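You operate a simulated robot arm through the tools that you are given. There is no shell and no other tool. Be economical: measure what you need, move in short steps, check, and stop when the job is done.

Carry out the task below with a simulated robot arm. There is one attempt and no reset: what you move stays moved.

TASK
Clamp the latch in the nest and grease its slide plate.
Fine: grease from the pot, by the teal brush; stand it back in its cup and put the lid back on. A coat counts when it lies all over at full strength: go over it till it gets no stronger.
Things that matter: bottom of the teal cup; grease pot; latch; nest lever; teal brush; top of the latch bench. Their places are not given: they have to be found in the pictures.

Only the result counts: the job must be done as asked and must still hold three seconds after the hand-in. Knocking over, shifting, dropping, spilling or breaking anything else fails it. Lids that push on must go on centred and level and be pressed home; caps that screw on are set level and turned clockwise until they are tight.

THE ROBOT
A 6-joint arm with a two-finger parallel gripper, fixed in place. Base frame: the origin is at the foot of the arm, x ahead of it, y to its left, z up; the work surface is at about z = 860. Units: mm, degrees, N and s.
With the tool pointing down near the work surface it reaches from about 260 to 680 mm from the base axis. Its first joint turns from -66.0 to 66.0 degrees. Payload 2.9 kg.
The tool frame sits at the grasp point between the pads (the TCP): z along the fingers, y along the line on which they close. The tips reach 30 mm beyond it. The gripper opens to 110 mm. The fingers are 20 mm wide and 10 mm thick; the gripper's body (48 by 112 mm) begins 55 mm behind the TCP.
Orientation is told as [roll, pitch, yaw] about the base's x, y, z axes, in that order, counted from this pose: with the fingers straight down and closing along the base's y, the tool's x points along the base's -x, its y along +y and its z along -z.

THE INTERFACE
- The arm moves only by the tool play_rows. Its argument "steps" is one flat list of numbers, 6 for each row, row after row: the shift along the tool's x, y, z in mm, then the turn, a rotation vector about the tool's x, y, z in degrees. In form: [dx, dy, dz, ax, ay, az, dx, dy, dz, ax, ay, az, ...]. A call has 1 to 10 rows; each row shifts and turns the commanded pose from where the row before left it, along the tool's axes as they then stand. "hand" is the gripper command, from -1 (fully open) to 1 (shut), values between in proportion, set as the call begins (left out, the last holds). Rows are played at 5 a second. More than 50 mm and 8.6 degrees between two rows, or a gripper value outside its range, and nothing of the call is played. A pose out of reach is approached as far as the arm can. The call stops where the force on the tool passes 70 N (or 10 N more than at its start, if that is more) or the arm is blocked; 0.2 s more then pass. The fingers move at their own pace (about 108 mm/s each) and stop on an object; they squeeze with about 20 N. The grip force told is the motor's: it shows also when the fingers shut on nothing. Time passes only in rows, and 0.2 s behind the last, so rows that do not move let the fingers close. It gives the time, the measured TCP pose, the force on the tool (base axes), the opening and the grip force at its end, in the units of the frame above (readings bear some noise), with the torque about the TCP (base axes, N m) and any sound that the robot's microphone picked up, and new pictures: "show" is both (left out), scene, wrist or none.
- Cameras (640 x 400 px; columns grow to the right, rows downward): "scene" is fixed at [84.5, 449.1, 1373.3]; the picture's right is [-0.61, -0.79, 0.00], its down [-0.54, 0.41, -0.73] and it looks along [0.58, -0.45, -0.68] (base axes); focal length 214 px, centre (320, 200). "wrist" rides on the gripper at [72, 17, -103] in the tool frame; the picture's right is [-0.23, 0.97, 0.00], its down [-0.76, -0.18, -0.62] and it looks along [-0.61, -0.14, 0.78] (tool axes); focal length 222 px, centre (320, 200).
- point_at(camera, pixels): there is no depth. For up to 12 entries [column, row, z] of the newest picture of that camera ("zoom" is the newest enlarged one), the place [x, y] in the base frame at which the ray of that pixel passes the height z, good to about 2 mm. No time passes.
- zoom(camera, box): a new picture of the part [left, top, right, bottom] of that camera's present view, enlarged. No time passes.
- finish_job(): hands the job in; it is judged then, once.

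Go step by step. Measure first, check grasps and placings, and put right what went wrong. The budget is 80 turns and 200 pictures, counting those below and the enlarged ones. Unless the task says otherwise, let go and move clear before handing in, and close with one line.

The tools are called by a JSON object that holds its "method" and its "body". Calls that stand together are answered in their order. play_rows: Moves the arm, as the interface text tells. Its arguments: {"type":"object","properties":{"steps":{"type":"array","items":{"type":"number"}},"hand":{"type":"number"},"show":{"type":"string","enum":["both","scene","wrist","none"]}},"required":["steps"]} The other tools are called the same way: point_at (camera, pixels) gives the place at which the rays of pixels pass given heights; zoom (camera, box) takes an enlarged picture of a part of a camera's view; finish_job () hands the job in.

At the start:

```text
time: 0.0
position: [386.8, 32.9, 1284.6]
tool_rot: [0.2, 0.0, 0.0]
force: [0.6, 0.1, -0.6]
moment: [0.01, 0.01, 0.01]
grip_width: 110.2
gripper_force: 0.0
```

scene: 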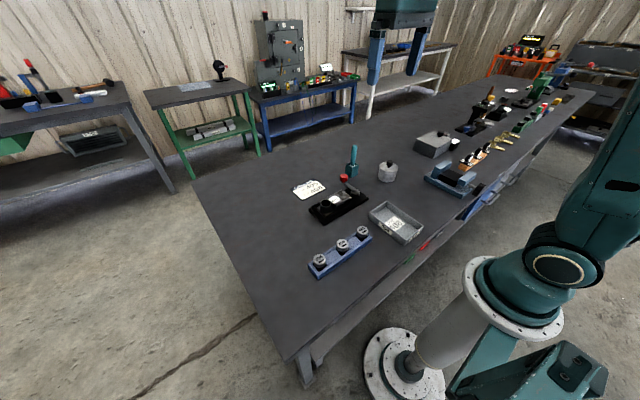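
wrist: 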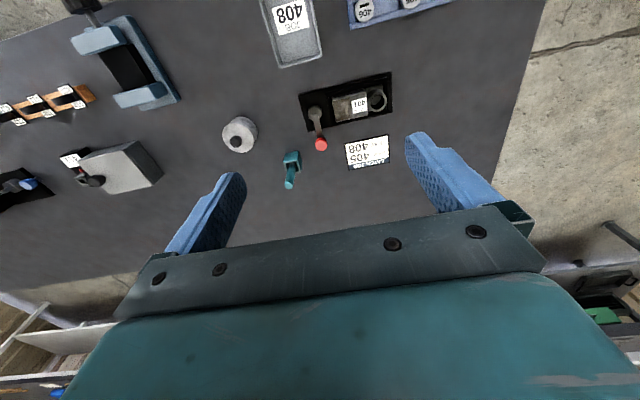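

The bench shows a teal brush in a cup near scene (352,160), a pot with lid at (388,172), a black nest with a red-knobbed lever at (338,205), trays and parts. I'll zoom in for details.

{"method": "zoom", "body": {"camera": "scene", "box": [280, 130, 440, 230]}}

{"method": "zoom", "body": {"camera": "scene", "box": [290, 190, 450, 290]}}

{"method": "zoom", "body": {"camera": "wrist", "box": [200, 0, 460, 200]}}

```text
4.00 times, centred on (360, 180) of scene
```

zoom: 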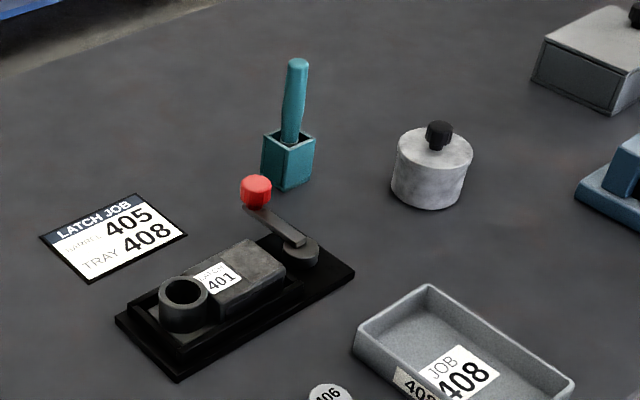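

```text
4.00 times, centred on (370, 240) of scene
```

zoom: 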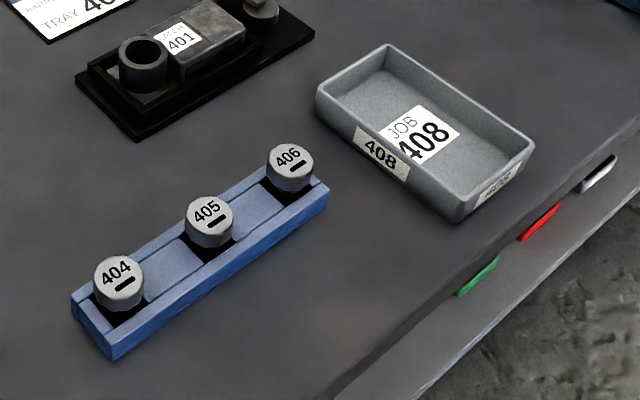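

```text
2.00 times, centred on (330, 100) of wrist
```

zoom: 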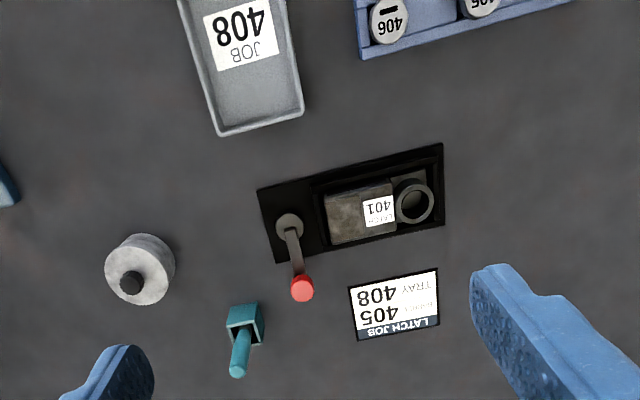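

I'll measure the key points at likely heights.

{"method": "point_at", "body": {"camera": "zoom", "pixels": [[247, 335, 865], [238, 371, 960], [130, 282, 910], [140, 290, 860], [302, 290, 900], [290, 222, 885], [258, 188, 865], [443, 143, 865], [443, 224, 865], [276, 263, 865], [413, 201, 890], [360, 210, 890]]}}

{"method": "zoom", "body": {"camera": "wrist", "box": [290, 60, 410, 160]}}

{"method": "zoom", "body": {"camera": "scene", "box": [300, 165, 380, 230]}}

```text
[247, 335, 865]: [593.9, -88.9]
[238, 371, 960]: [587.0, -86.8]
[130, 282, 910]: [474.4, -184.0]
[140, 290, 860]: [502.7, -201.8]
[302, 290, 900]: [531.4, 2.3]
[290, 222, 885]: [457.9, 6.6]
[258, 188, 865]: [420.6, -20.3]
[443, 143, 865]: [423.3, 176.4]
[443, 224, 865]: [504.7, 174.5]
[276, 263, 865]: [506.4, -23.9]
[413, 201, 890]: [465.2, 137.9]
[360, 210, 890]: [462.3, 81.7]
```

```text
4.00 times, centred on (350, 110) of wrist
```

zoom: 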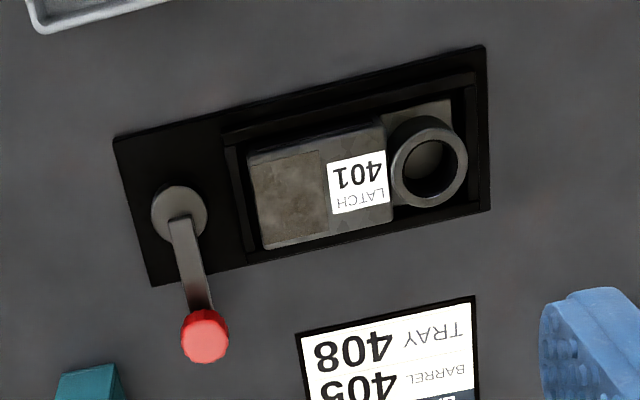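

```text
6.15 times, centred on (340, 198) of scene
```

zoom: 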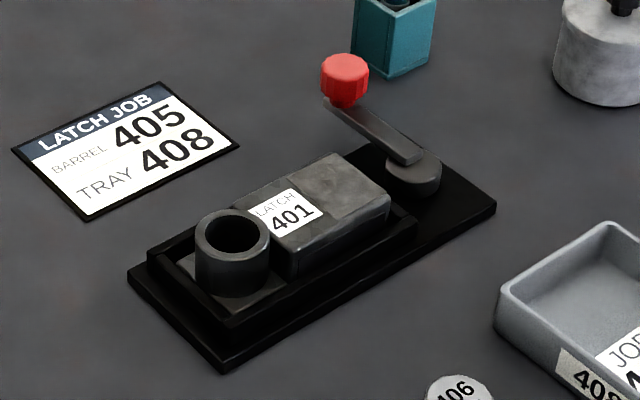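

I'll move down and back to get a closer wrist view of the nest, lever, pot and cup.

{"method": "play_rows", "body": {"steps": [19, 0, 44, 0, 0, 0, 19, 0, 44, 0, 0, 0, 19, 0, 44, 0, 0, 0, 19, 0, 44, 0, 0, 0, 0, 0, 0, 0, 0, 0]}}

{"method": "zoom", "body": {"camera": "wrist", "box": [240, 60, 480, 210]}}

```text
time: 1.2
position: [311.9, 33.4, 1107.3]
tool_rot: [0.0, -0.1, 0.1]
force: [-0.1, -0.7, 1.0]
moment: [0.01, 0.02, 0.01]
grip_width: 110.1
gripper_force: 0.0
```

scene: 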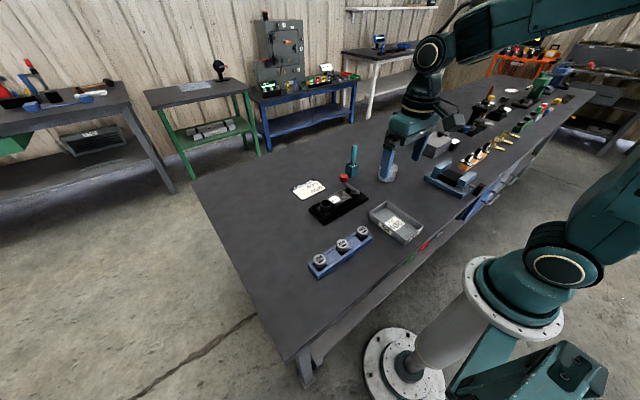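
wrist: 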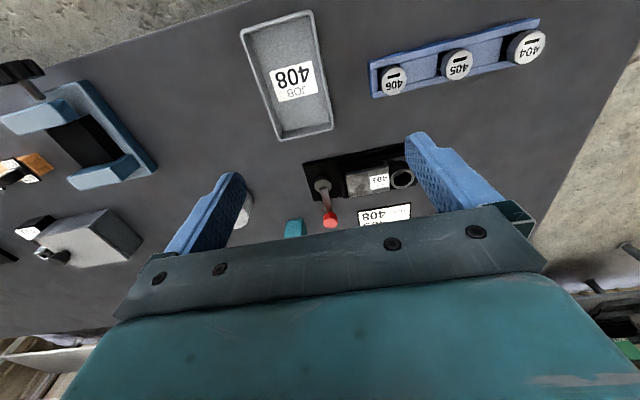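

```text
2.67 times, centred on (360, 135) of wrist
```

zoom: 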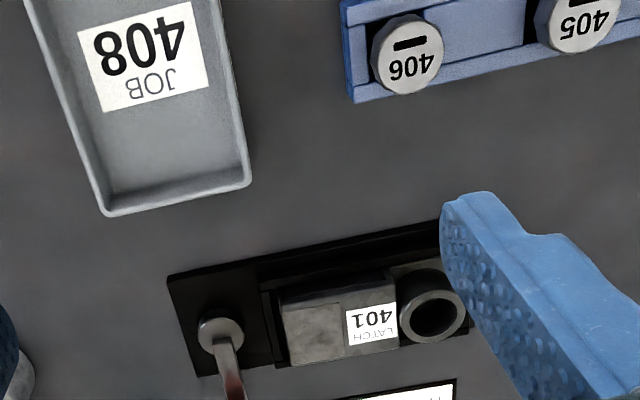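

I'll triangulate heights by querying the same features from both cameras.

{"method": "point_at", "body": {"camera": "zoom", "pixels": [[220, 330, 880], [220, 330, 900], [281, 305, 880], [281, 305, 900], [341, 300, 880], [341, 300, 900], [293, 365, 880], [293, 365, 900], [437, 318, 880], [437, 318, 900], [396, 350, 880], [396, 350, 900]]}}

{"method": "point_at", "body": {"camera": "wrist", "pixels": [[331, 218, 900], [331, 218, 920], [331, 218, 940], [294, 220, 880], [294, 220, 910]]}}

{"method": "zoom", "body": {"camera": "scene", "box": [300, 140, 380, 230]}}

```text
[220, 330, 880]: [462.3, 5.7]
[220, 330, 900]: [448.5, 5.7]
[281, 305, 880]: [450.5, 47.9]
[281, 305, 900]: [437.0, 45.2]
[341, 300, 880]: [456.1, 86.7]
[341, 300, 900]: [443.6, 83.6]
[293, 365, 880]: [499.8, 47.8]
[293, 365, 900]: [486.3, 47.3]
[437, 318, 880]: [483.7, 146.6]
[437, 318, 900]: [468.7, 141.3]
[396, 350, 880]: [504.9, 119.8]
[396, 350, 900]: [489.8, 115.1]
```

```text
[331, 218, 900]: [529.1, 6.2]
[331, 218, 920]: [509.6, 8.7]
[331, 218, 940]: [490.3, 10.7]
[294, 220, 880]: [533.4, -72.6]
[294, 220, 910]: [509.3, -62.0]
```

```text
4.44 times, centred on (340, 185) of scene
```

zoom: 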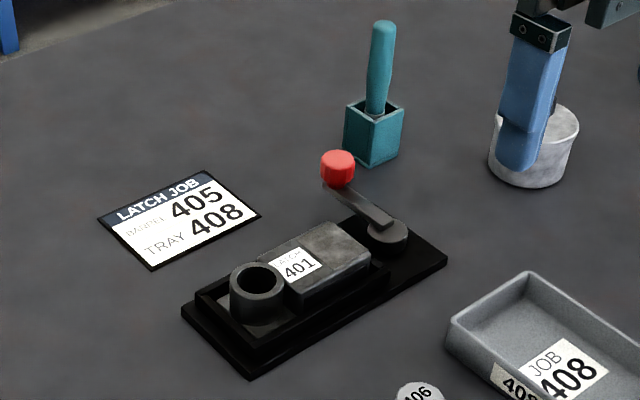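

{"method": "point_at", "body": {"camera": "zoom", "pixels": [[338, 160, 900], [338, 160, 920], [338, 160, 940], [383, 225, 880], [383, 225, 900], [331, 221, 880], [331, 221, 900], [372, 254, 880], [372, 254, 900], [257, 281, 880], [257, 281, 900], [282, 245, 900]]}}

{"method": "point_at", "body": {"camera": "zoom", "pixels": [[383, 26, 950], [383, 26, 980], [383, 26, 1000], [376, 105, 890], [376, 105, 910], [373, 167, 860], [346, 105, 900], [405, 110, 900], [372, 125, 900], [376, 98, 900]]}}

```text
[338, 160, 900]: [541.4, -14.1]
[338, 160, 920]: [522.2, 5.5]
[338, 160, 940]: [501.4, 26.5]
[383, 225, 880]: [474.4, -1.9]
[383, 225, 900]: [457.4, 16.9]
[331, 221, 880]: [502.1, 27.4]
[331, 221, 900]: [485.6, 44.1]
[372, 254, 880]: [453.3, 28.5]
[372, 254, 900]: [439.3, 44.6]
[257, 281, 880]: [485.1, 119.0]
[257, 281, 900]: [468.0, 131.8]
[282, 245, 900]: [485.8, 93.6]
```

```text
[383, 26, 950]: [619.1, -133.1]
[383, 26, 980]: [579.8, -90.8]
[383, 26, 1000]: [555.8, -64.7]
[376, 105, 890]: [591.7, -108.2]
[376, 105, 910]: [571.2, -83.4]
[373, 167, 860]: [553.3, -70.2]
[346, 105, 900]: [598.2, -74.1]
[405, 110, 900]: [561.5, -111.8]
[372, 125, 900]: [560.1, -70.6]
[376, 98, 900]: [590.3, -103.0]
```

Knob triangulates to about (522, 4.5, 920), pivot (459, 6), latch case top z≈900 with the slide plate at x 438–486, y 46–84. I'll cage the knob with partly open fingers, first hovering above it.

{"method": "play_rows", "body": {"steps": [-35, -4.8, 22, 0, 0, 0, -35, -4.8, 22, 0, 0, 0, -35, -4.8, 22, 0, 0, 0, -35, -4.8, 22, 0, 0, 0, -35, -4.8, 22, 0, 0, 0, -35, -4.8, 22, 0, 0, 0, 0, 0, 0, 0, 0, 0], "hand": 0.27}}

{"method": "zoom", "body": {"camera": "scene", "box": [300, 130, 400, 230]}}

{"method": "zoom", "body": {"camera": "wrist", "box": [200, 50, 480, 225]}}

```text
time: 2.8
position: [520.6, 3.4, 974.4]
tool_rot: [0.0, 0.0, 0.0]
force: [-0.2, -0.4, -0.4]
moment: [0.03, 0.0, 0.0]
grip_width: 40.2
gripper_force: 0.1
```

scene: 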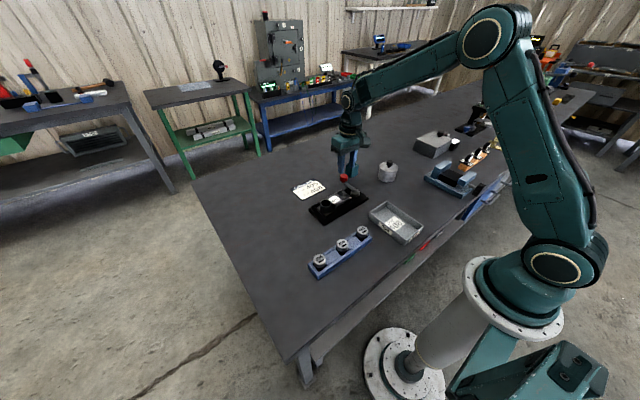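
wrist: 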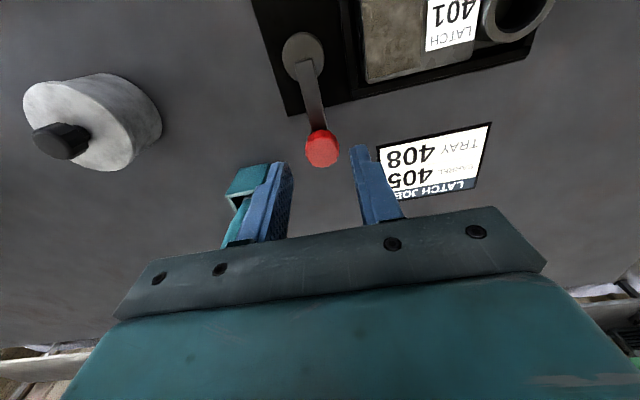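

```text
4.00 times, centred on (350, 180) of scene
```

zoom: 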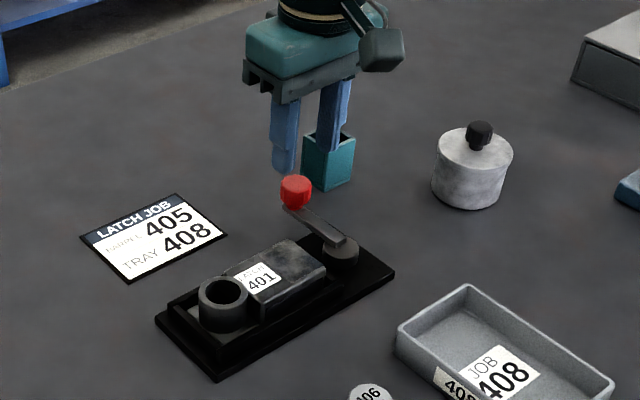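

```text
2.29 times, centred on (340, 138) of wrist
```

zoom: 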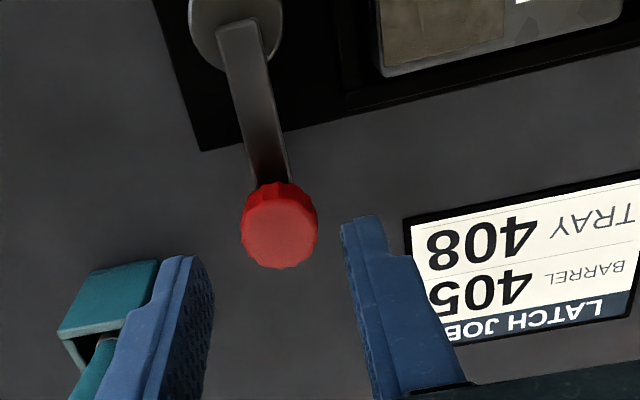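

{"method": "point_at", "body": {"camera": "wrist", "pixels": [[321, 152, 930], [321, 152, 920], [303, 52, 895], [237, 168, 900], [60, 140, 915], [86, 168, 915], [125, 105, 905], [25, 110, 905], [365, 82, 900], [420, 50, 900]]}}

{"method": "zoom", "body": {"camera": "scene", "box": [320, 155, 360, 205]}}

```text
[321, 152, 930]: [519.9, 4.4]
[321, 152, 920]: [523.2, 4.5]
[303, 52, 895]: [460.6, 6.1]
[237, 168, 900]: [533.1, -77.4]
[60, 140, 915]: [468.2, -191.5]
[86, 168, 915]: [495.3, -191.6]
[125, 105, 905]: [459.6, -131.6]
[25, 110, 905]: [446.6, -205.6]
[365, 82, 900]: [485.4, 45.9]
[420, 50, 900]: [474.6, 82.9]
```

```text
8.00 times, centred on (340, 180) of scene
```

zoom: 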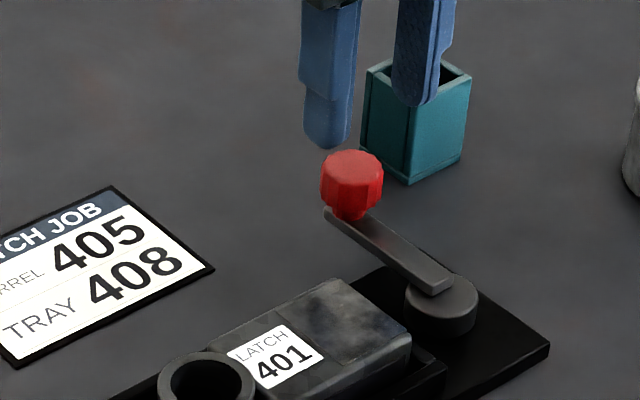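

Descending to straddle the knob (tips to z≈915), then swinging it 16° toward the latch as a trial.

{"method": "play_rows", "body": {"steps": [-1.5, 1, 15, 0, 0, 0, 0, 0, 14, 0, 0, 0, 0.62, 8.84, 0, 0, 0, -8, 0.62, 8.84, 0, 0, 0, -8, 0.62, 8.84, 0, 0, 0, -8], "show": "scene"}}

{"method": "zoom", "body": {"camera": "scene", "box": [310, 145, 370, 215]}}

```text
time: 4.0
position: [516.7, 22.8, 947.1]
tool_rot: [-0.5, 0.0, 22.9]
force: [2.7, -42.6, -2.7]
moment: [-1.13, -0.01, -0.67]
grip_width: 71.9
gripper_force: 19.8
```

scene: 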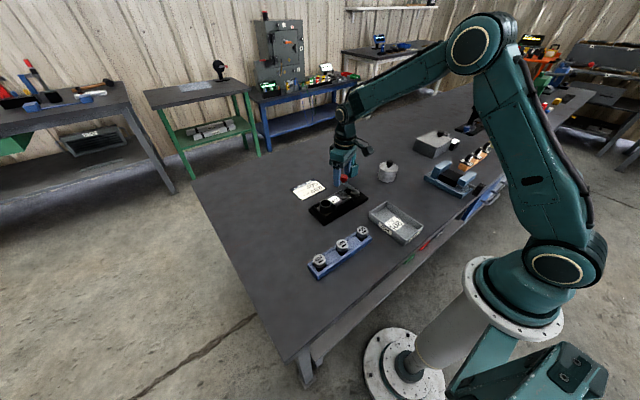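

```text
5.71 times, centred on (340, 180) of scene
```

zoom: 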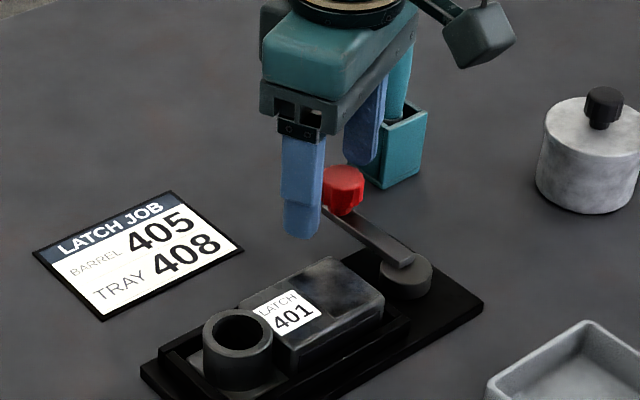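

The lever did not move toward the latch (−43 N, fingers spread to 72 mm). I'll reverse back and try the other direction, gently.

{"method": "play_rows", "body": {"steps": [0.62, -8.84, 0, 0, 0, 8, 0.62, -8.84, 0, 0, 0, 8, 0.62, -8.84, 0, 0, 0, 8, 0, 0, 0, 0, 0, 0], "show": "wrist"}}

```text
time: 5.0
position: [520.9, 5.1, 947.7]
tool_rot: [0.1, -0.1, 0.0]
force: [-4.3, 4.1, 9.5]
moment: [-0.11, 0.18, -0.23]
grip_width: 38.5
gripper_force: 0.0
```

wrist: 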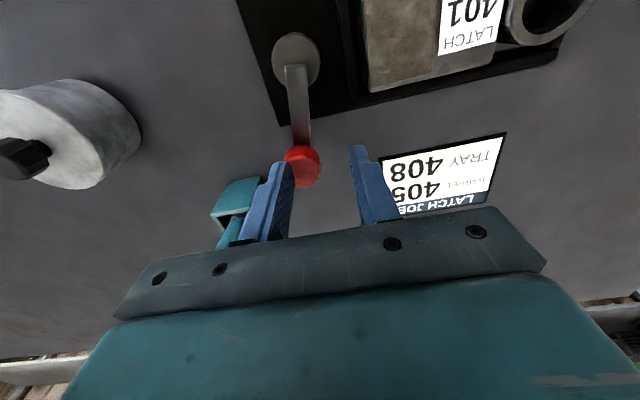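

{"method": "point_at", "body": {"camera": "wrist", "pixels": [[302, 166, 930], [302, 166, 920], [296, 60, 895], [240, 95, 865], [281, 175, 916], [237, 180, 900]]}}

{"method": "zoom", "body": {"camera": "wrist", "box": [200, 0, 480, 200]}}

{"method": "zoom", "body": {"camera": "scene", "box": [310, 145, 370, 215]}}

```text
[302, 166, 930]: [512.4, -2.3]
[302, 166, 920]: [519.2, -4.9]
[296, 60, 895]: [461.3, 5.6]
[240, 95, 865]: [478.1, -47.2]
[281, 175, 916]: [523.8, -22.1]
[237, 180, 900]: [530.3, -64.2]
```

```text
2.00 times, centred on (340, 100) of wrist
```

zoom: 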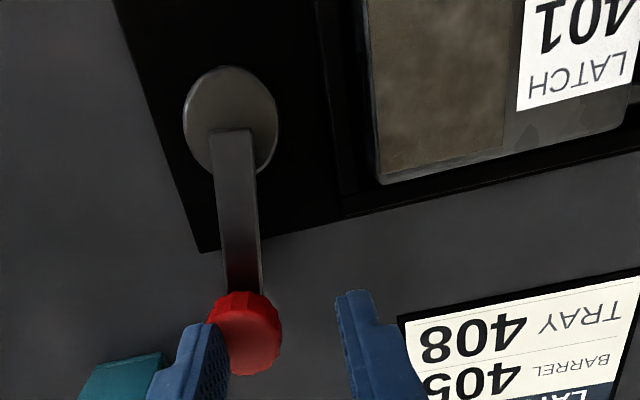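

```text
5.71 times, centred on (340, 180) of scene
```

zoom: 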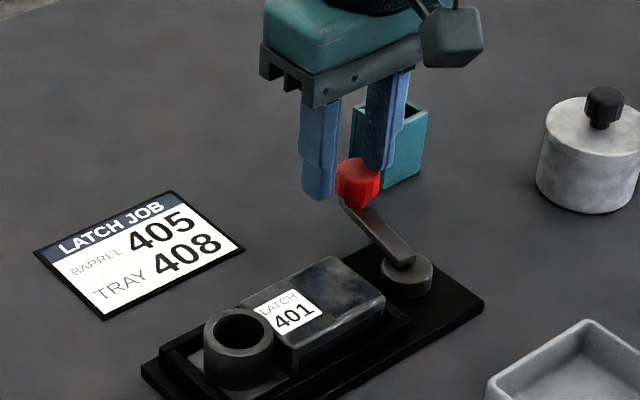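

The lever moved toward −y (knob now ~9 mm over), so that's its free direction. I'll continue the swing clockwise 48°.

{"method": "play_rows", "body": {"steps": [0.62, -8.84, 0, 0, 0, 8, 0.62, -8.84, 0, 0, 0, 8, 0.62, -8.84, 0, 0, 0, 8, 0.62, -8.84, 0, 0, 0, 8, 0.62, -8.84, 0, 0, 0, 8, 0.62, -8.84, 0, 0, 0, 8, 0, 0, 0, 0, 0, 0], "show": "scene"}}

{"method": "zoom", "body": {"camera": "scene", "box": [310, 145, 400, 215]}}

```text
time: 6.6
position: [501.6, -42.2, 946.3]
tool_rot: [0.0, 0.0, -48.0]
force: [-0.6, 0.0, -0.2]
moment: [0.0, 0.01, 0.01]
grip_width: 40.2
gripper_force: 0.1
```

scene: 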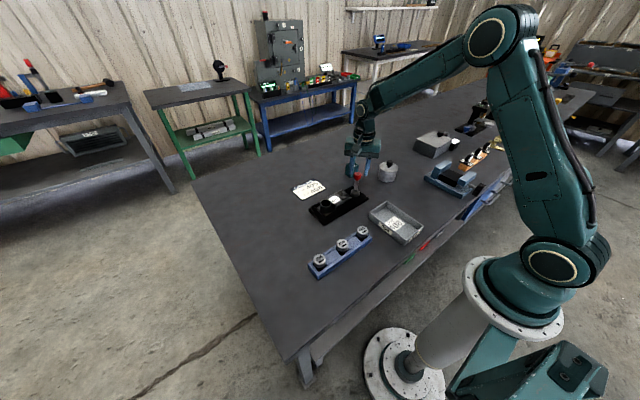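

```text
5.71 times, centred on (355, 180) of scene
```

zoom: 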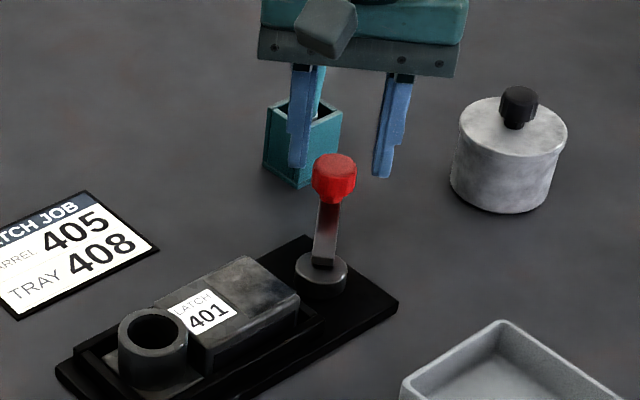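

{"method": "point_at", "body": {"camera": "zoom", "pixels": [[334, 178, 920], [334, 178, 930], [334, 178, 940], [334, 178, 910], [322, 268, 895], [320, 240, 895]]}}

{"method": "zoom", "body": {"camera": "wrist", "box": [160, 0, 480, 220]}}

```text
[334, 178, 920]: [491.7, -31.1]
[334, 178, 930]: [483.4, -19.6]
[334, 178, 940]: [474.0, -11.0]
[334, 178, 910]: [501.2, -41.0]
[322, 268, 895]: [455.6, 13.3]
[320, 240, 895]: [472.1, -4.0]
```

```text
1.82 times, centred on (320, 110) of wrist
```

zoom: 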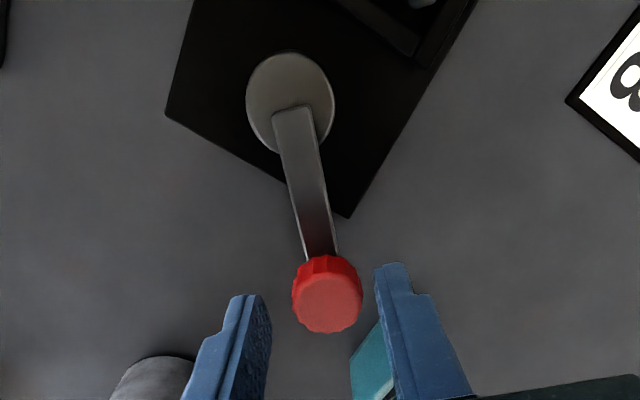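

The lever follows (now ~−38°). I'll shift 6 mm toward the pivot and continue the swing.

{"method": "play_rows", "body": {"steps": [4, 0, 0, 0, 0, 0, 0.62, -8.5, 0, 0, 0, 8, 0.62, -8.5, 0, 0, 0, 8, 0.62, -8.5, 0, 0, 0, 8, 0.62, -8.5, 0, 0, 0, 8, 0.62, -8.5, 0, 0, 0, 8, 0.62, -8.5, 0, 0, 0, 8, 0, 0, 0, 0, 0, 0], "show": "scene"}}

{"method": "zoom", "body": {"camera": "scene", "box": [310, 145, 400, 215]}}

{"method": "zoom", "body": {"camera": "wrist", "box": [160, 0, 480, 220]}}

```text
time: 8.4
position: [451.4, -54.5, 948.3]
tool_rot: [0.0, 0.0, -96.1]
force: [1.6, 0.1, 3.6]
moment: [-0.03, -0.12, -0.07]
grip_width: 40.9
gripper_force: 0.8
```

scene: 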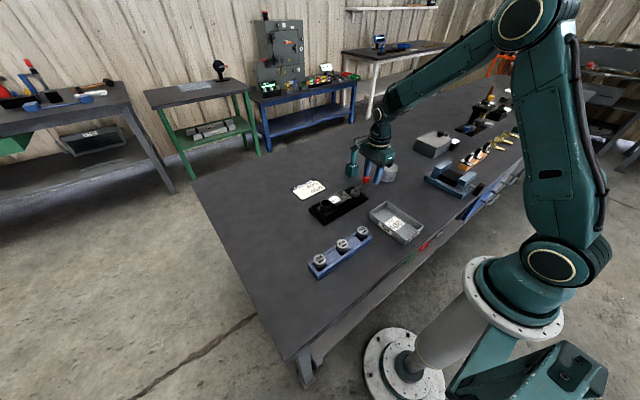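

```text
5.71 times, centred on (355, 180) of scene
```

zoom: 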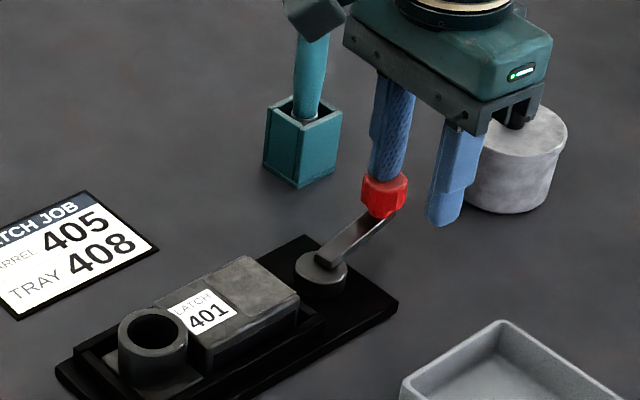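

```text
1.82 times, centred on (320, 110) of wrist
```

zoom: 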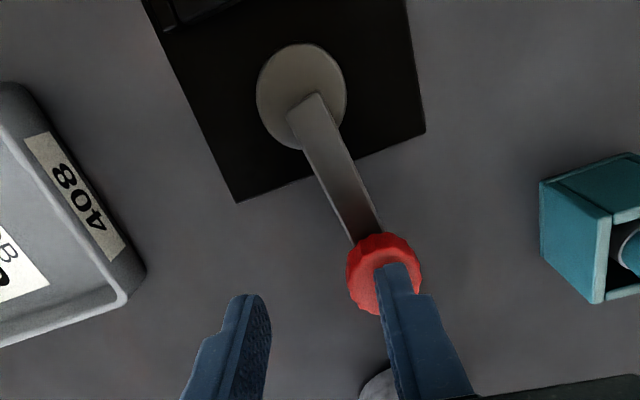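

The +x finger seems to have ridden up onto the knob. I'll check where the knob is, then lift, step back and go lower.

{"method": "point_at", "body": {"camera": "zoom", "pixels": [[390, 273, 915], [390, 273, 905], [390, 273, 925], [308, 90, 895]]}}

{"method": "play_rows", "body": {"steps": [0, 0, -14, 0, 0, 0, 0, 18, 0, 0, 0, 0, -4, 2, 0, 0, 0, 0, 0, 0, 0, 0, 0, 0], "show": "both"}}

{"method": "zoom", "body": {"camera": "wrist", "box": [160, 0, 480, 220]}}

{"method": "zoom", "body": {"camera": "scene", "box": [340, 155, 390, 205]}}

```text
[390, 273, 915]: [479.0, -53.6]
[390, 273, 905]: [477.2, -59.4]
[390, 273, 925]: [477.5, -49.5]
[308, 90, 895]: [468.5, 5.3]
```

```text
time: 9.4
position: [470.6, -60.1, 961.3]
tool_rot: [-0.1, 0.0, -96.1]
force: [-0.1, -0.3, -1.0]
moment: [-0.02, 0.03, 0.05]
grip_width: 40.0
gripper_force: 0.0
```

scene: 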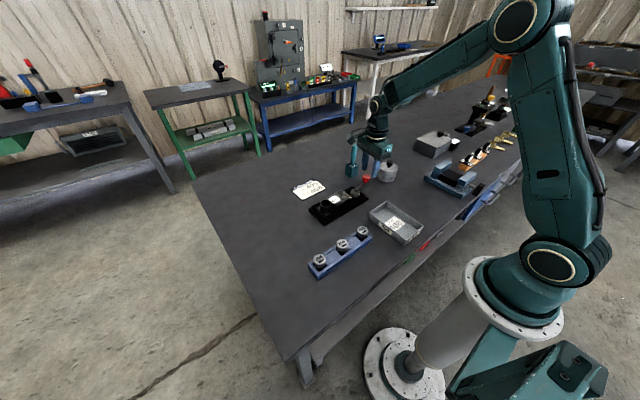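
wrist: 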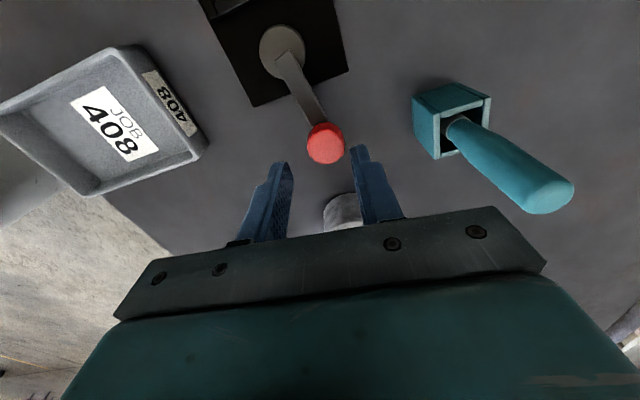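

```text
1.82 times, centred on (320, 110) of wrist
```

zoom: 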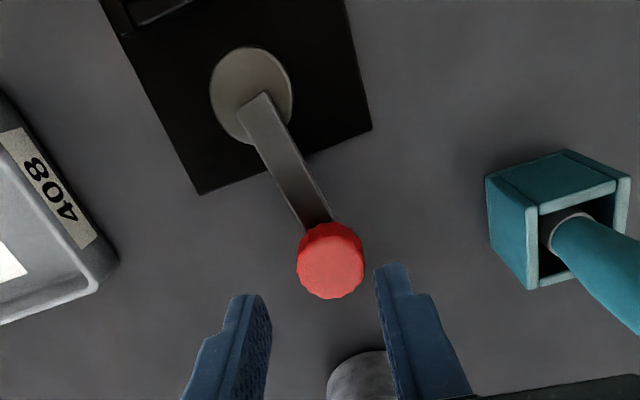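

```text
8.00 times, centred on (365, 180) of scene
```

zoom: 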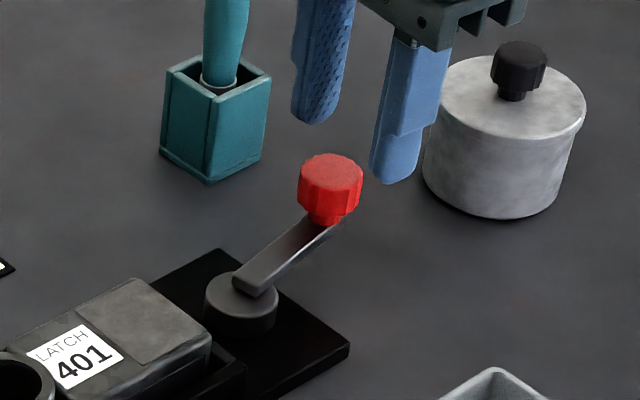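

Lever is at ~−72°. I'll query the knob then lower over it properly.

{"method": "point_at", "body": {"camera": "wrist", "pixels": [[325, 145, 930], [325, 145, 920], [325, 145, 910], [283, 50, 895]]}}

{"method": "point_at", "body": {"camera": "zoom", "pixels": [[330, 170, 930], [330, 170, 920], [330, 170, 910]]}}

```text
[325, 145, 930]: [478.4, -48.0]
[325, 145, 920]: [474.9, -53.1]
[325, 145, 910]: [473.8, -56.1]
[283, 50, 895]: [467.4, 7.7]
```

```text
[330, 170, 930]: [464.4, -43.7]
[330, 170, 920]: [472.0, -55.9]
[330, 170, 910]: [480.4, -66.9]
```

Knob top is around z=921, so I need lower tips. Descending to TCP z≈934, then pushing on to ~−120° watching force.

{"method": "play_rows", "body": {"steps": [3, 3, 14, 0, 0, 0, 0, 0, 13, 0, 0, 0, 0.6, -8.3, 0, 0, 0, 8, 0.6, -8.3, 0, 0, 0, 8, 0.6, -8.3, 0, 0, 0, 8, 0, 0, 0, 0, 0, 0], "show": "both"}}

{"method": "zoom", "body": {"camera": "scene", "box": [330, 155, 390, 215]}}

```text
time: 10.8
position: [459.0, -50.4, 936.7]
tool_rot: [1.3, 0.6, -120.4]
force: [39.0, -11.5, 1.8]
moment: [-0.4, -0.86, 0.16]
grip_width: 63.3
gripper_force: 20.2
```

scene: 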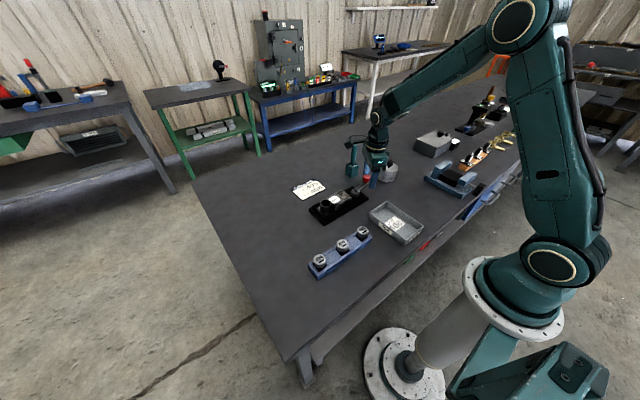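
wrist: 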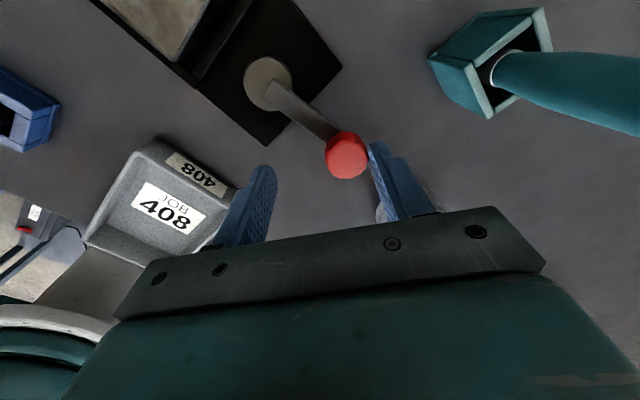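

```text
6.67 times, centred on (360, 185) of scene
```

zoom: 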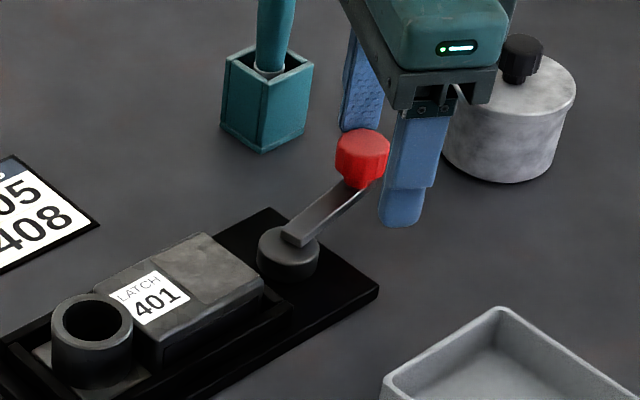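

The lever now resists at 39 N: end stop around −80°. I'll back off, lift and check that it stays.

{"method": "play_rows", "body": {"steps": [0.6, 8.3, 0, 0, 0, -8, 0.6, 8.3, 0, 0, 0, -8, 0.6, 4, 0, 0, 0, -8, 0, 0, -25, 0, 0, 0, 0, 0, -35, 0, 0, 0, 0, 0, 0, 0, 0, 0], "show": "both"}}

{"method": "zoom", "body": {"camera": "scene", "box": [330, 155, 390, 215]}}

{"method": "zoom", "body": {"camera": "wrist", "box": [160, 0, 480, 220]}}

```text
time: 12.2
position: [469.3, -58.8, 995.8]
tool_rot: [0.0, 0.1, -95.9]
force: [1.0, 0.2, -0.4]
moment: [0.03, -0.05, 0.02]
grip_width: 40.2
gripper_force: 0.2
```

scene: 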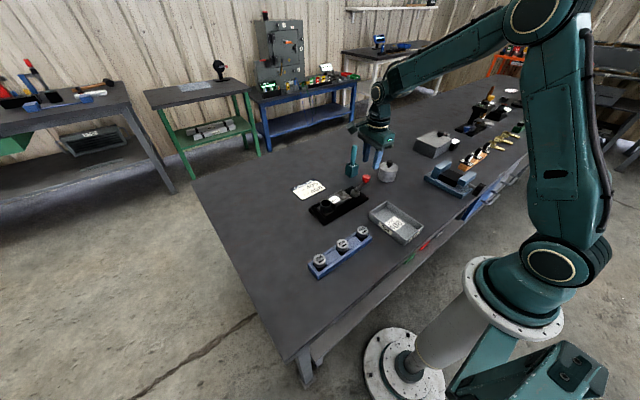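
wrist: 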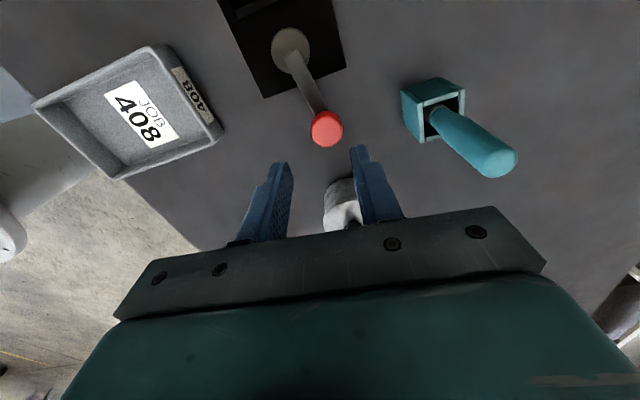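

```text
6.67 times, centred on (360, 185) of scene
```

zoom: 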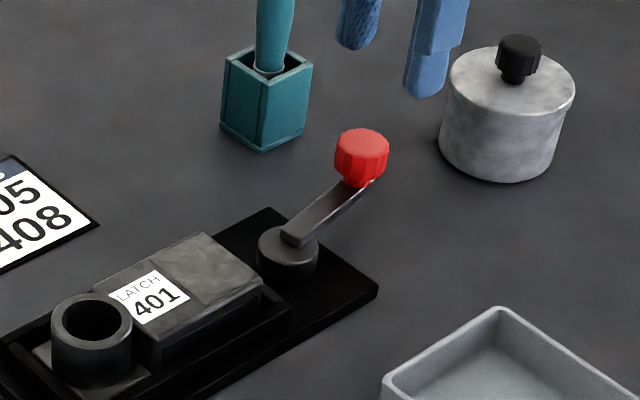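

```text
1.82 times, centred on (320, 110) of wrist
```

zoom: 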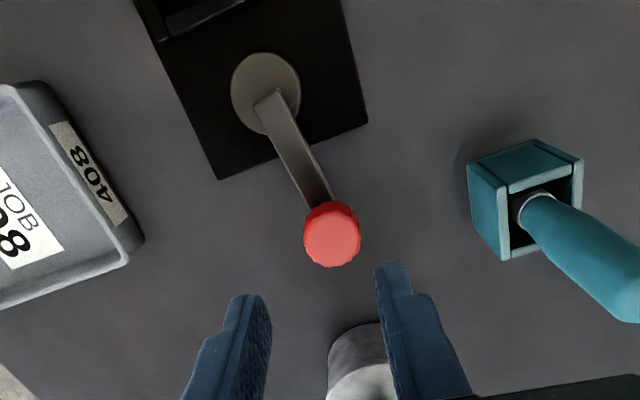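

The lever stays put, so the latch is clamped. Next I'll look closely at the grease pot: turn the tool back and rise.

{"method": "play_rows", "body": {"steps": [0, 0, -6, 0, 0, -8, 0, 0, -6, 0, 0, -8, 0, 0, -6, 0, 0, -8, 0, 0, -6, 0, 0, -8, 0, 0, -6, 0, 0, -8, 0, 0, -6, 0, 0, -8, 0, 0, -6, 0, 0, -8, 0, 0, -6, 0, 0, -8, 0, 0, -6, 0, 0, -8, 0, 0, -6, 0, 0, -8], "show": "none"}}

{"method": "play_rows", "body": {"steps": [0, 0, 0, 0, 0, -8, 0, 0, 0, 0, 0, -7.9, 10, -40, 0, 0, 0, 0, 10, -40, 0, 0, 0, 0, 10, -38, 0, 0, 0, 0, 0, 0, 0, 0, 0, 0]}}

{"method": "zoom", "body": {"camera": "wrist", "box": [200, 20, 440, 200]}}

{"method": "zoom", "body": {"camera": "scene", "box": [340, 145, 410, 195]}}

```text
time: 14.4
position: [470.1, -56.9, 1053.8]
tool_rot: [0.0, 0.0, -15.9]
force: [0.1, -0.5, 0.1]
moment: [0.02, -0.01, -0.01]
grip_width: 40.4
gripper_force: 0.1
```

```text
time: 15.8
position: [439.0, -175.4, 1053.4]
tool_rot: [0.0, 0.0, 0.0]
force: [-0.9, 0.6, -1.0]
moment: [0.02, -0.02, 0.0]
grip_width: 40.1
gripper_force: 0.1
```

scene: 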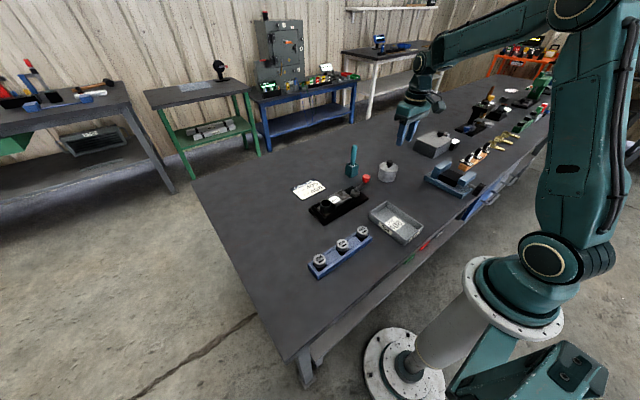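
wrist: 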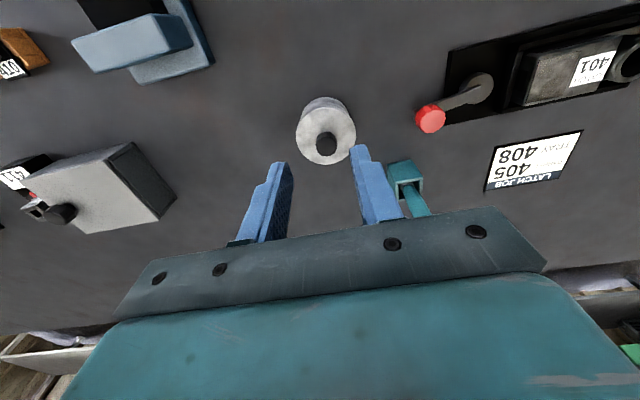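

```text
2.22 times, centred on (320, 110) of wrist
```

zoom: 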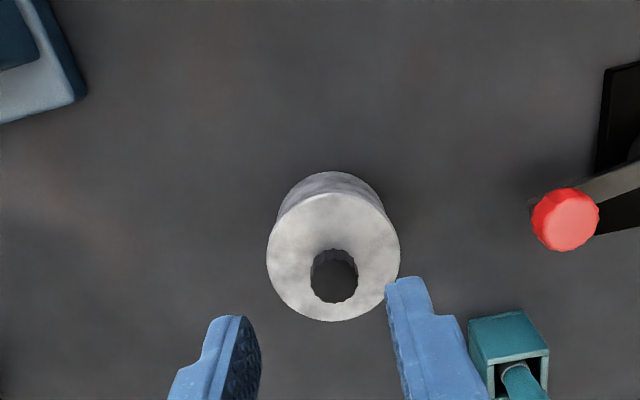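

```text
8.00 times, centred on (375, 170) of scene
```

zoom: 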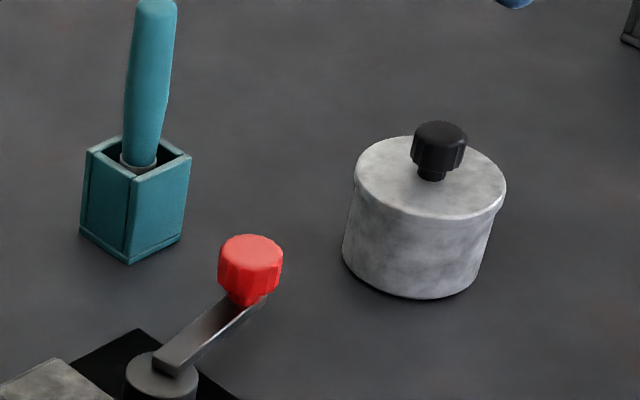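

{"method": "point_at", "body": {"camera": "zoom", "pixels": [[431, 178, 900], [431, 178, 910], [431, 178, 920], [440, 133, 925], [440, 133, 935], [440, 133, 945], [430, 178, 915], [413, 250, 860], [345, 250, 860], [475, 285, 860], [150, 5, 970], [150, 5, 990]]}}

{"method": "point_at", "body": {"camera": "wrist", "pixels": [[325.9, 135.7, 900], [325.9, 135.7, 910], [325.9, 135.7, 920], [328.5, 145.5, 925], [328.5, 145.5, 935], [328.5, 145.5, 945], [323.4, 97.5, 860], [296, 135, 910], [356, 135, 910], [404, 172, 900]]}}

```text
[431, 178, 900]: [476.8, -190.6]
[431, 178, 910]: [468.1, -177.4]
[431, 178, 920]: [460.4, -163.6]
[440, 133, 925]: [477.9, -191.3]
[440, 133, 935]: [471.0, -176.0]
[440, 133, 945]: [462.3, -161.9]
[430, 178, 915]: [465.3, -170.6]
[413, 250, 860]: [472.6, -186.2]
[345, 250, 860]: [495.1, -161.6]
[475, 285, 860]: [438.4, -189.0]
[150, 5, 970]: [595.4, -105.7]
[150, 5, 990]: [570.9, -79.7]
```

```text
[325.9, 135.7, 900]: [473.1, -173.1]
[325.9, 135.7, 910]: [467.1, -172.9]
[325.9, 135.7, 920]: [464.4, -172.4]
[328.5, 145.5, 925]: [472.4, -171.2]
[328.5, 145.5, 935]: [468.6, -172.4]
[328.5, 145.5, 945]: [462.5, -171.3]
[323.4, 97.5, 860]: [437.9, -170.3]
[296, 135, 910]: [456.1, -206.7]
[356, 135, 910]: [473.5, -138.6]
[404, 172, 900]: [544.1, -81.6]
```

Lid centre ≈ (467.5, −173), lid top z≈912, knob top z≈937. I'll move above the knob for a check.

{"method": "play_rows", "body": {"steps": [-10, 0.8, 20, 0, 0, 0, -10, 0.8, 20, 0, 0, 0, -9, 0.8, 20, 0, 0, 0, 0, 0, 17, 0, 0, 0, 0, 0, 0, 0, 0, 0]}}

{"method": "zoom", "body": {"camera": "wrist", "box": [200, 40, 440, 220]}}

{"method": "zoom", "body": {"camera": "scene", "box": [350, 130, 420, 190]}}

```text
time: 17.0
position: [468.2, -172.5, 975.1]
tool_rot: [0.0, 0.0, -0.2]
force: [0.8, -0.7, -1.0]
moment: [0.01, 0.01, 0.02]
grip_width: 40.6
gripper_force: 0.0
```

scene: 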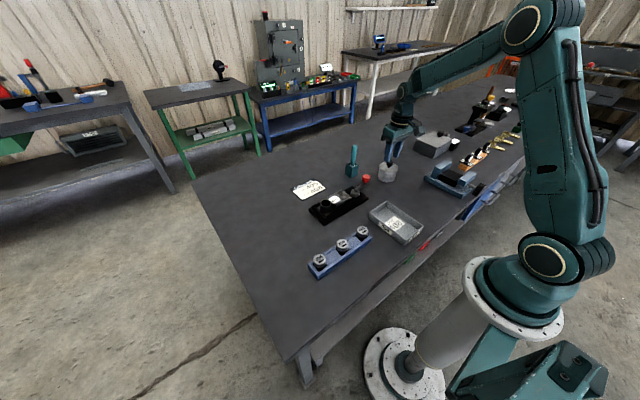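
wrist: 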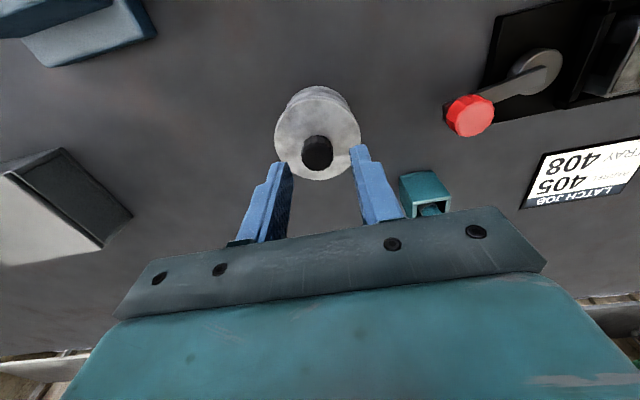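

```text
2.22 times, centred on (320, 130) of wrist
```

zoom: 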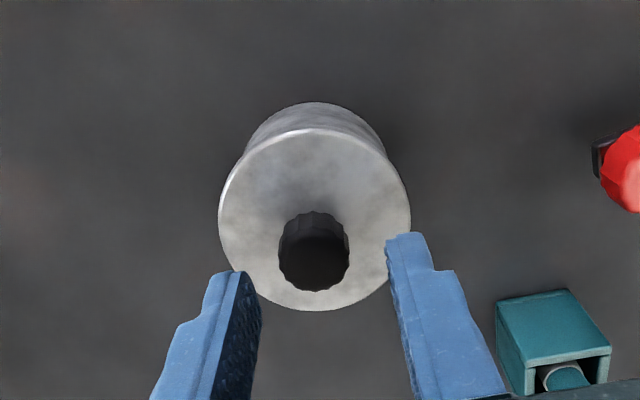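

```text
6.67 times, centred on (385, 160) of scene
```

zoom: 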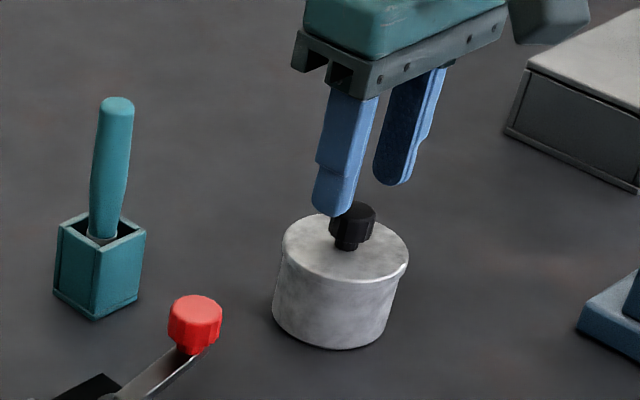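

{"method": "point_at", "body": {"camera": "wrist", "pixels": [[318, 155, 930], [318, 155, 937], [317.5, 127.5, 912], [317.5, 127.5, 905]]}}

{"method": "point_at", "body": {"camera": "zoom", "pixels": [[354, 212, 930], [354, 212, 937], [346, 247, 912], [346, 247, 905]]}}

```text
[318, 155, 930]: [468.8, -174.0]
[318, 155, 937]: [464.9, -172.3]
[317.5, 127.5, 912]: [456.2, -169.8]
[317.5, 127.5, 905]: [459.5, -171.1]
```

```text
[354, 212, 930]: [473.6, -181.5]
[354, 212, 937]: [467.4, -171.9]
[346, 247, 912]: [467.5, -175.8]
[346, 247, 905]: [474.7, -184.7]
```

The knob is under the TCP. Descending 29 mm and closing on it.

{"method": "play_rows", "body": {"steps": [1, -0.5, 15, 0, 0, 0, 0, 0, 14, 0, 0, 0], "show": "none"}}

{"method": "play_rows", "body": {"steps": [0, 0, 0, 0, 0, 0, 0, 0, 0, 0, 0, 0, 0, 0, 0, 0, 0, 0], "hand": 1, "show": "wrist"}}

```text
time: 17.6
position: [468.9, -172.7, 948.2]
tool_rot: [-0.1, -0.1, -0.1]
force: [-0.4, 0.3, -1.0]
moment: [0.0, 0.0, 0.0]
grip_width: 40.2
gripper_force: 0.1
```

```text
time: 18.4
position: [469.5, -172.6, 946.3]
tool_rot: [0.1, -0.1, -0.1]
force: [0.1, -0.3, 0.5]
moment: [0.01, -0.01, 0.02]
grip_width: 22.6
gripper_force: 20.5
heard: snap
```

wrist: 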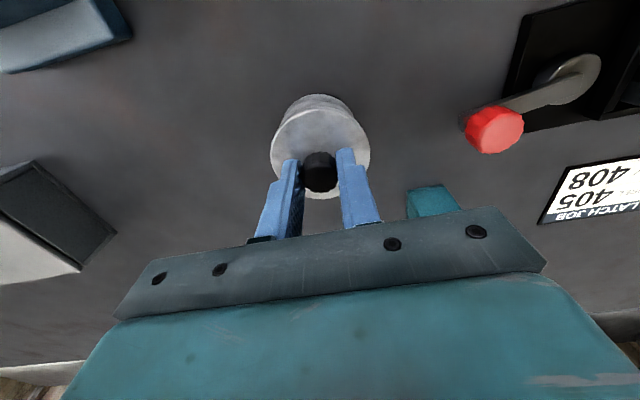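

Gripped (22.6 mm). Lifting slowly and watching force.

{"method": "play_rows", "body": {"steps": [0, 0, -2, 0, 0, 0, 0, 0, -3, 0, 0, 0, 0, 0, -5, 0, 0, 0, 0, 0, -10, 0, 0, 0, 0, 0, -20, 0, 0, 0, 0, 0, 0, 0, 0, 0]}}

{"method": "zoom", "body": {"camera": "scene", "box": [350, 130, 420, 190]}}

```text
time: 19.8
position: [468.1, -172.2, 987.9]
tool_rot: [0.0, 0.0, -0.1]
force: [0.3, 0.4, -0.4]
moment: [0.0, 0.01, -0.02]
grip_width: 22.5
gripper_force: 19.8
```

scene: 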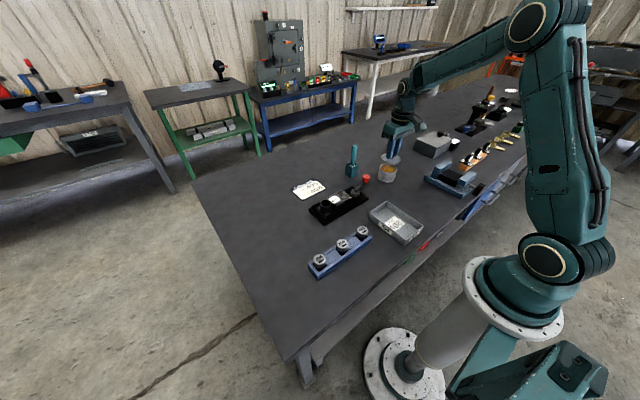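
wrist: 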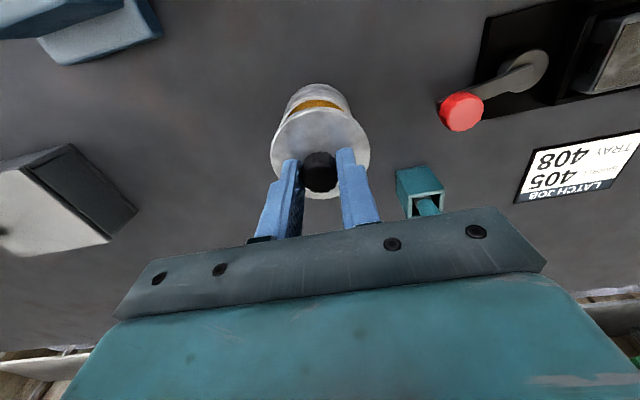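

```text
6.67 times, centred on (385, 160) of scene
```

zoom: 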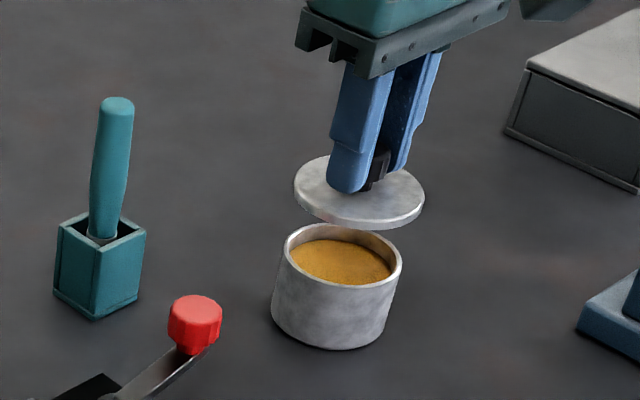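

The lid came off as a flat disc and the grease shows. I'll check free table space near (385, −165).

{"method": "point_at", "body": {"camera": "wrist", "pixels": [[160, 30, 890], [65, 65, 890], [320, 20, 860], [320, 60, 860], [250, 60, 860], [400, 60, 860]]}}

{"method": "point_at", "body": {"camera": "zoom", "pixels": [[340, 262, 905], [340, 262, 895], [295, 240, 905], [402, 262, 905], [335, 349, 860]]}}

```text
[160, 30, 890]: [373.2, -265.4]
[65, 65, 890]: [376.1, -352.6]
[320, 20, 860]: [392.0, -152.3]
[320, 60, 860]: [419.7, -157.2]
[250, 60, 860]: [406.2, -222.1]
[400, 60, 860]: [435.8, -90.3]
```

```text
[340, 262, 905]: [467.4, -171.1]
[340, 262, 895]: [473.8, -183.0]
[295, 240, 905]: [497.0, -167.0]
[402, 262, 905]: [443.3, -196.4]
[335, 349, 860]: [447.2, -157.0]
```

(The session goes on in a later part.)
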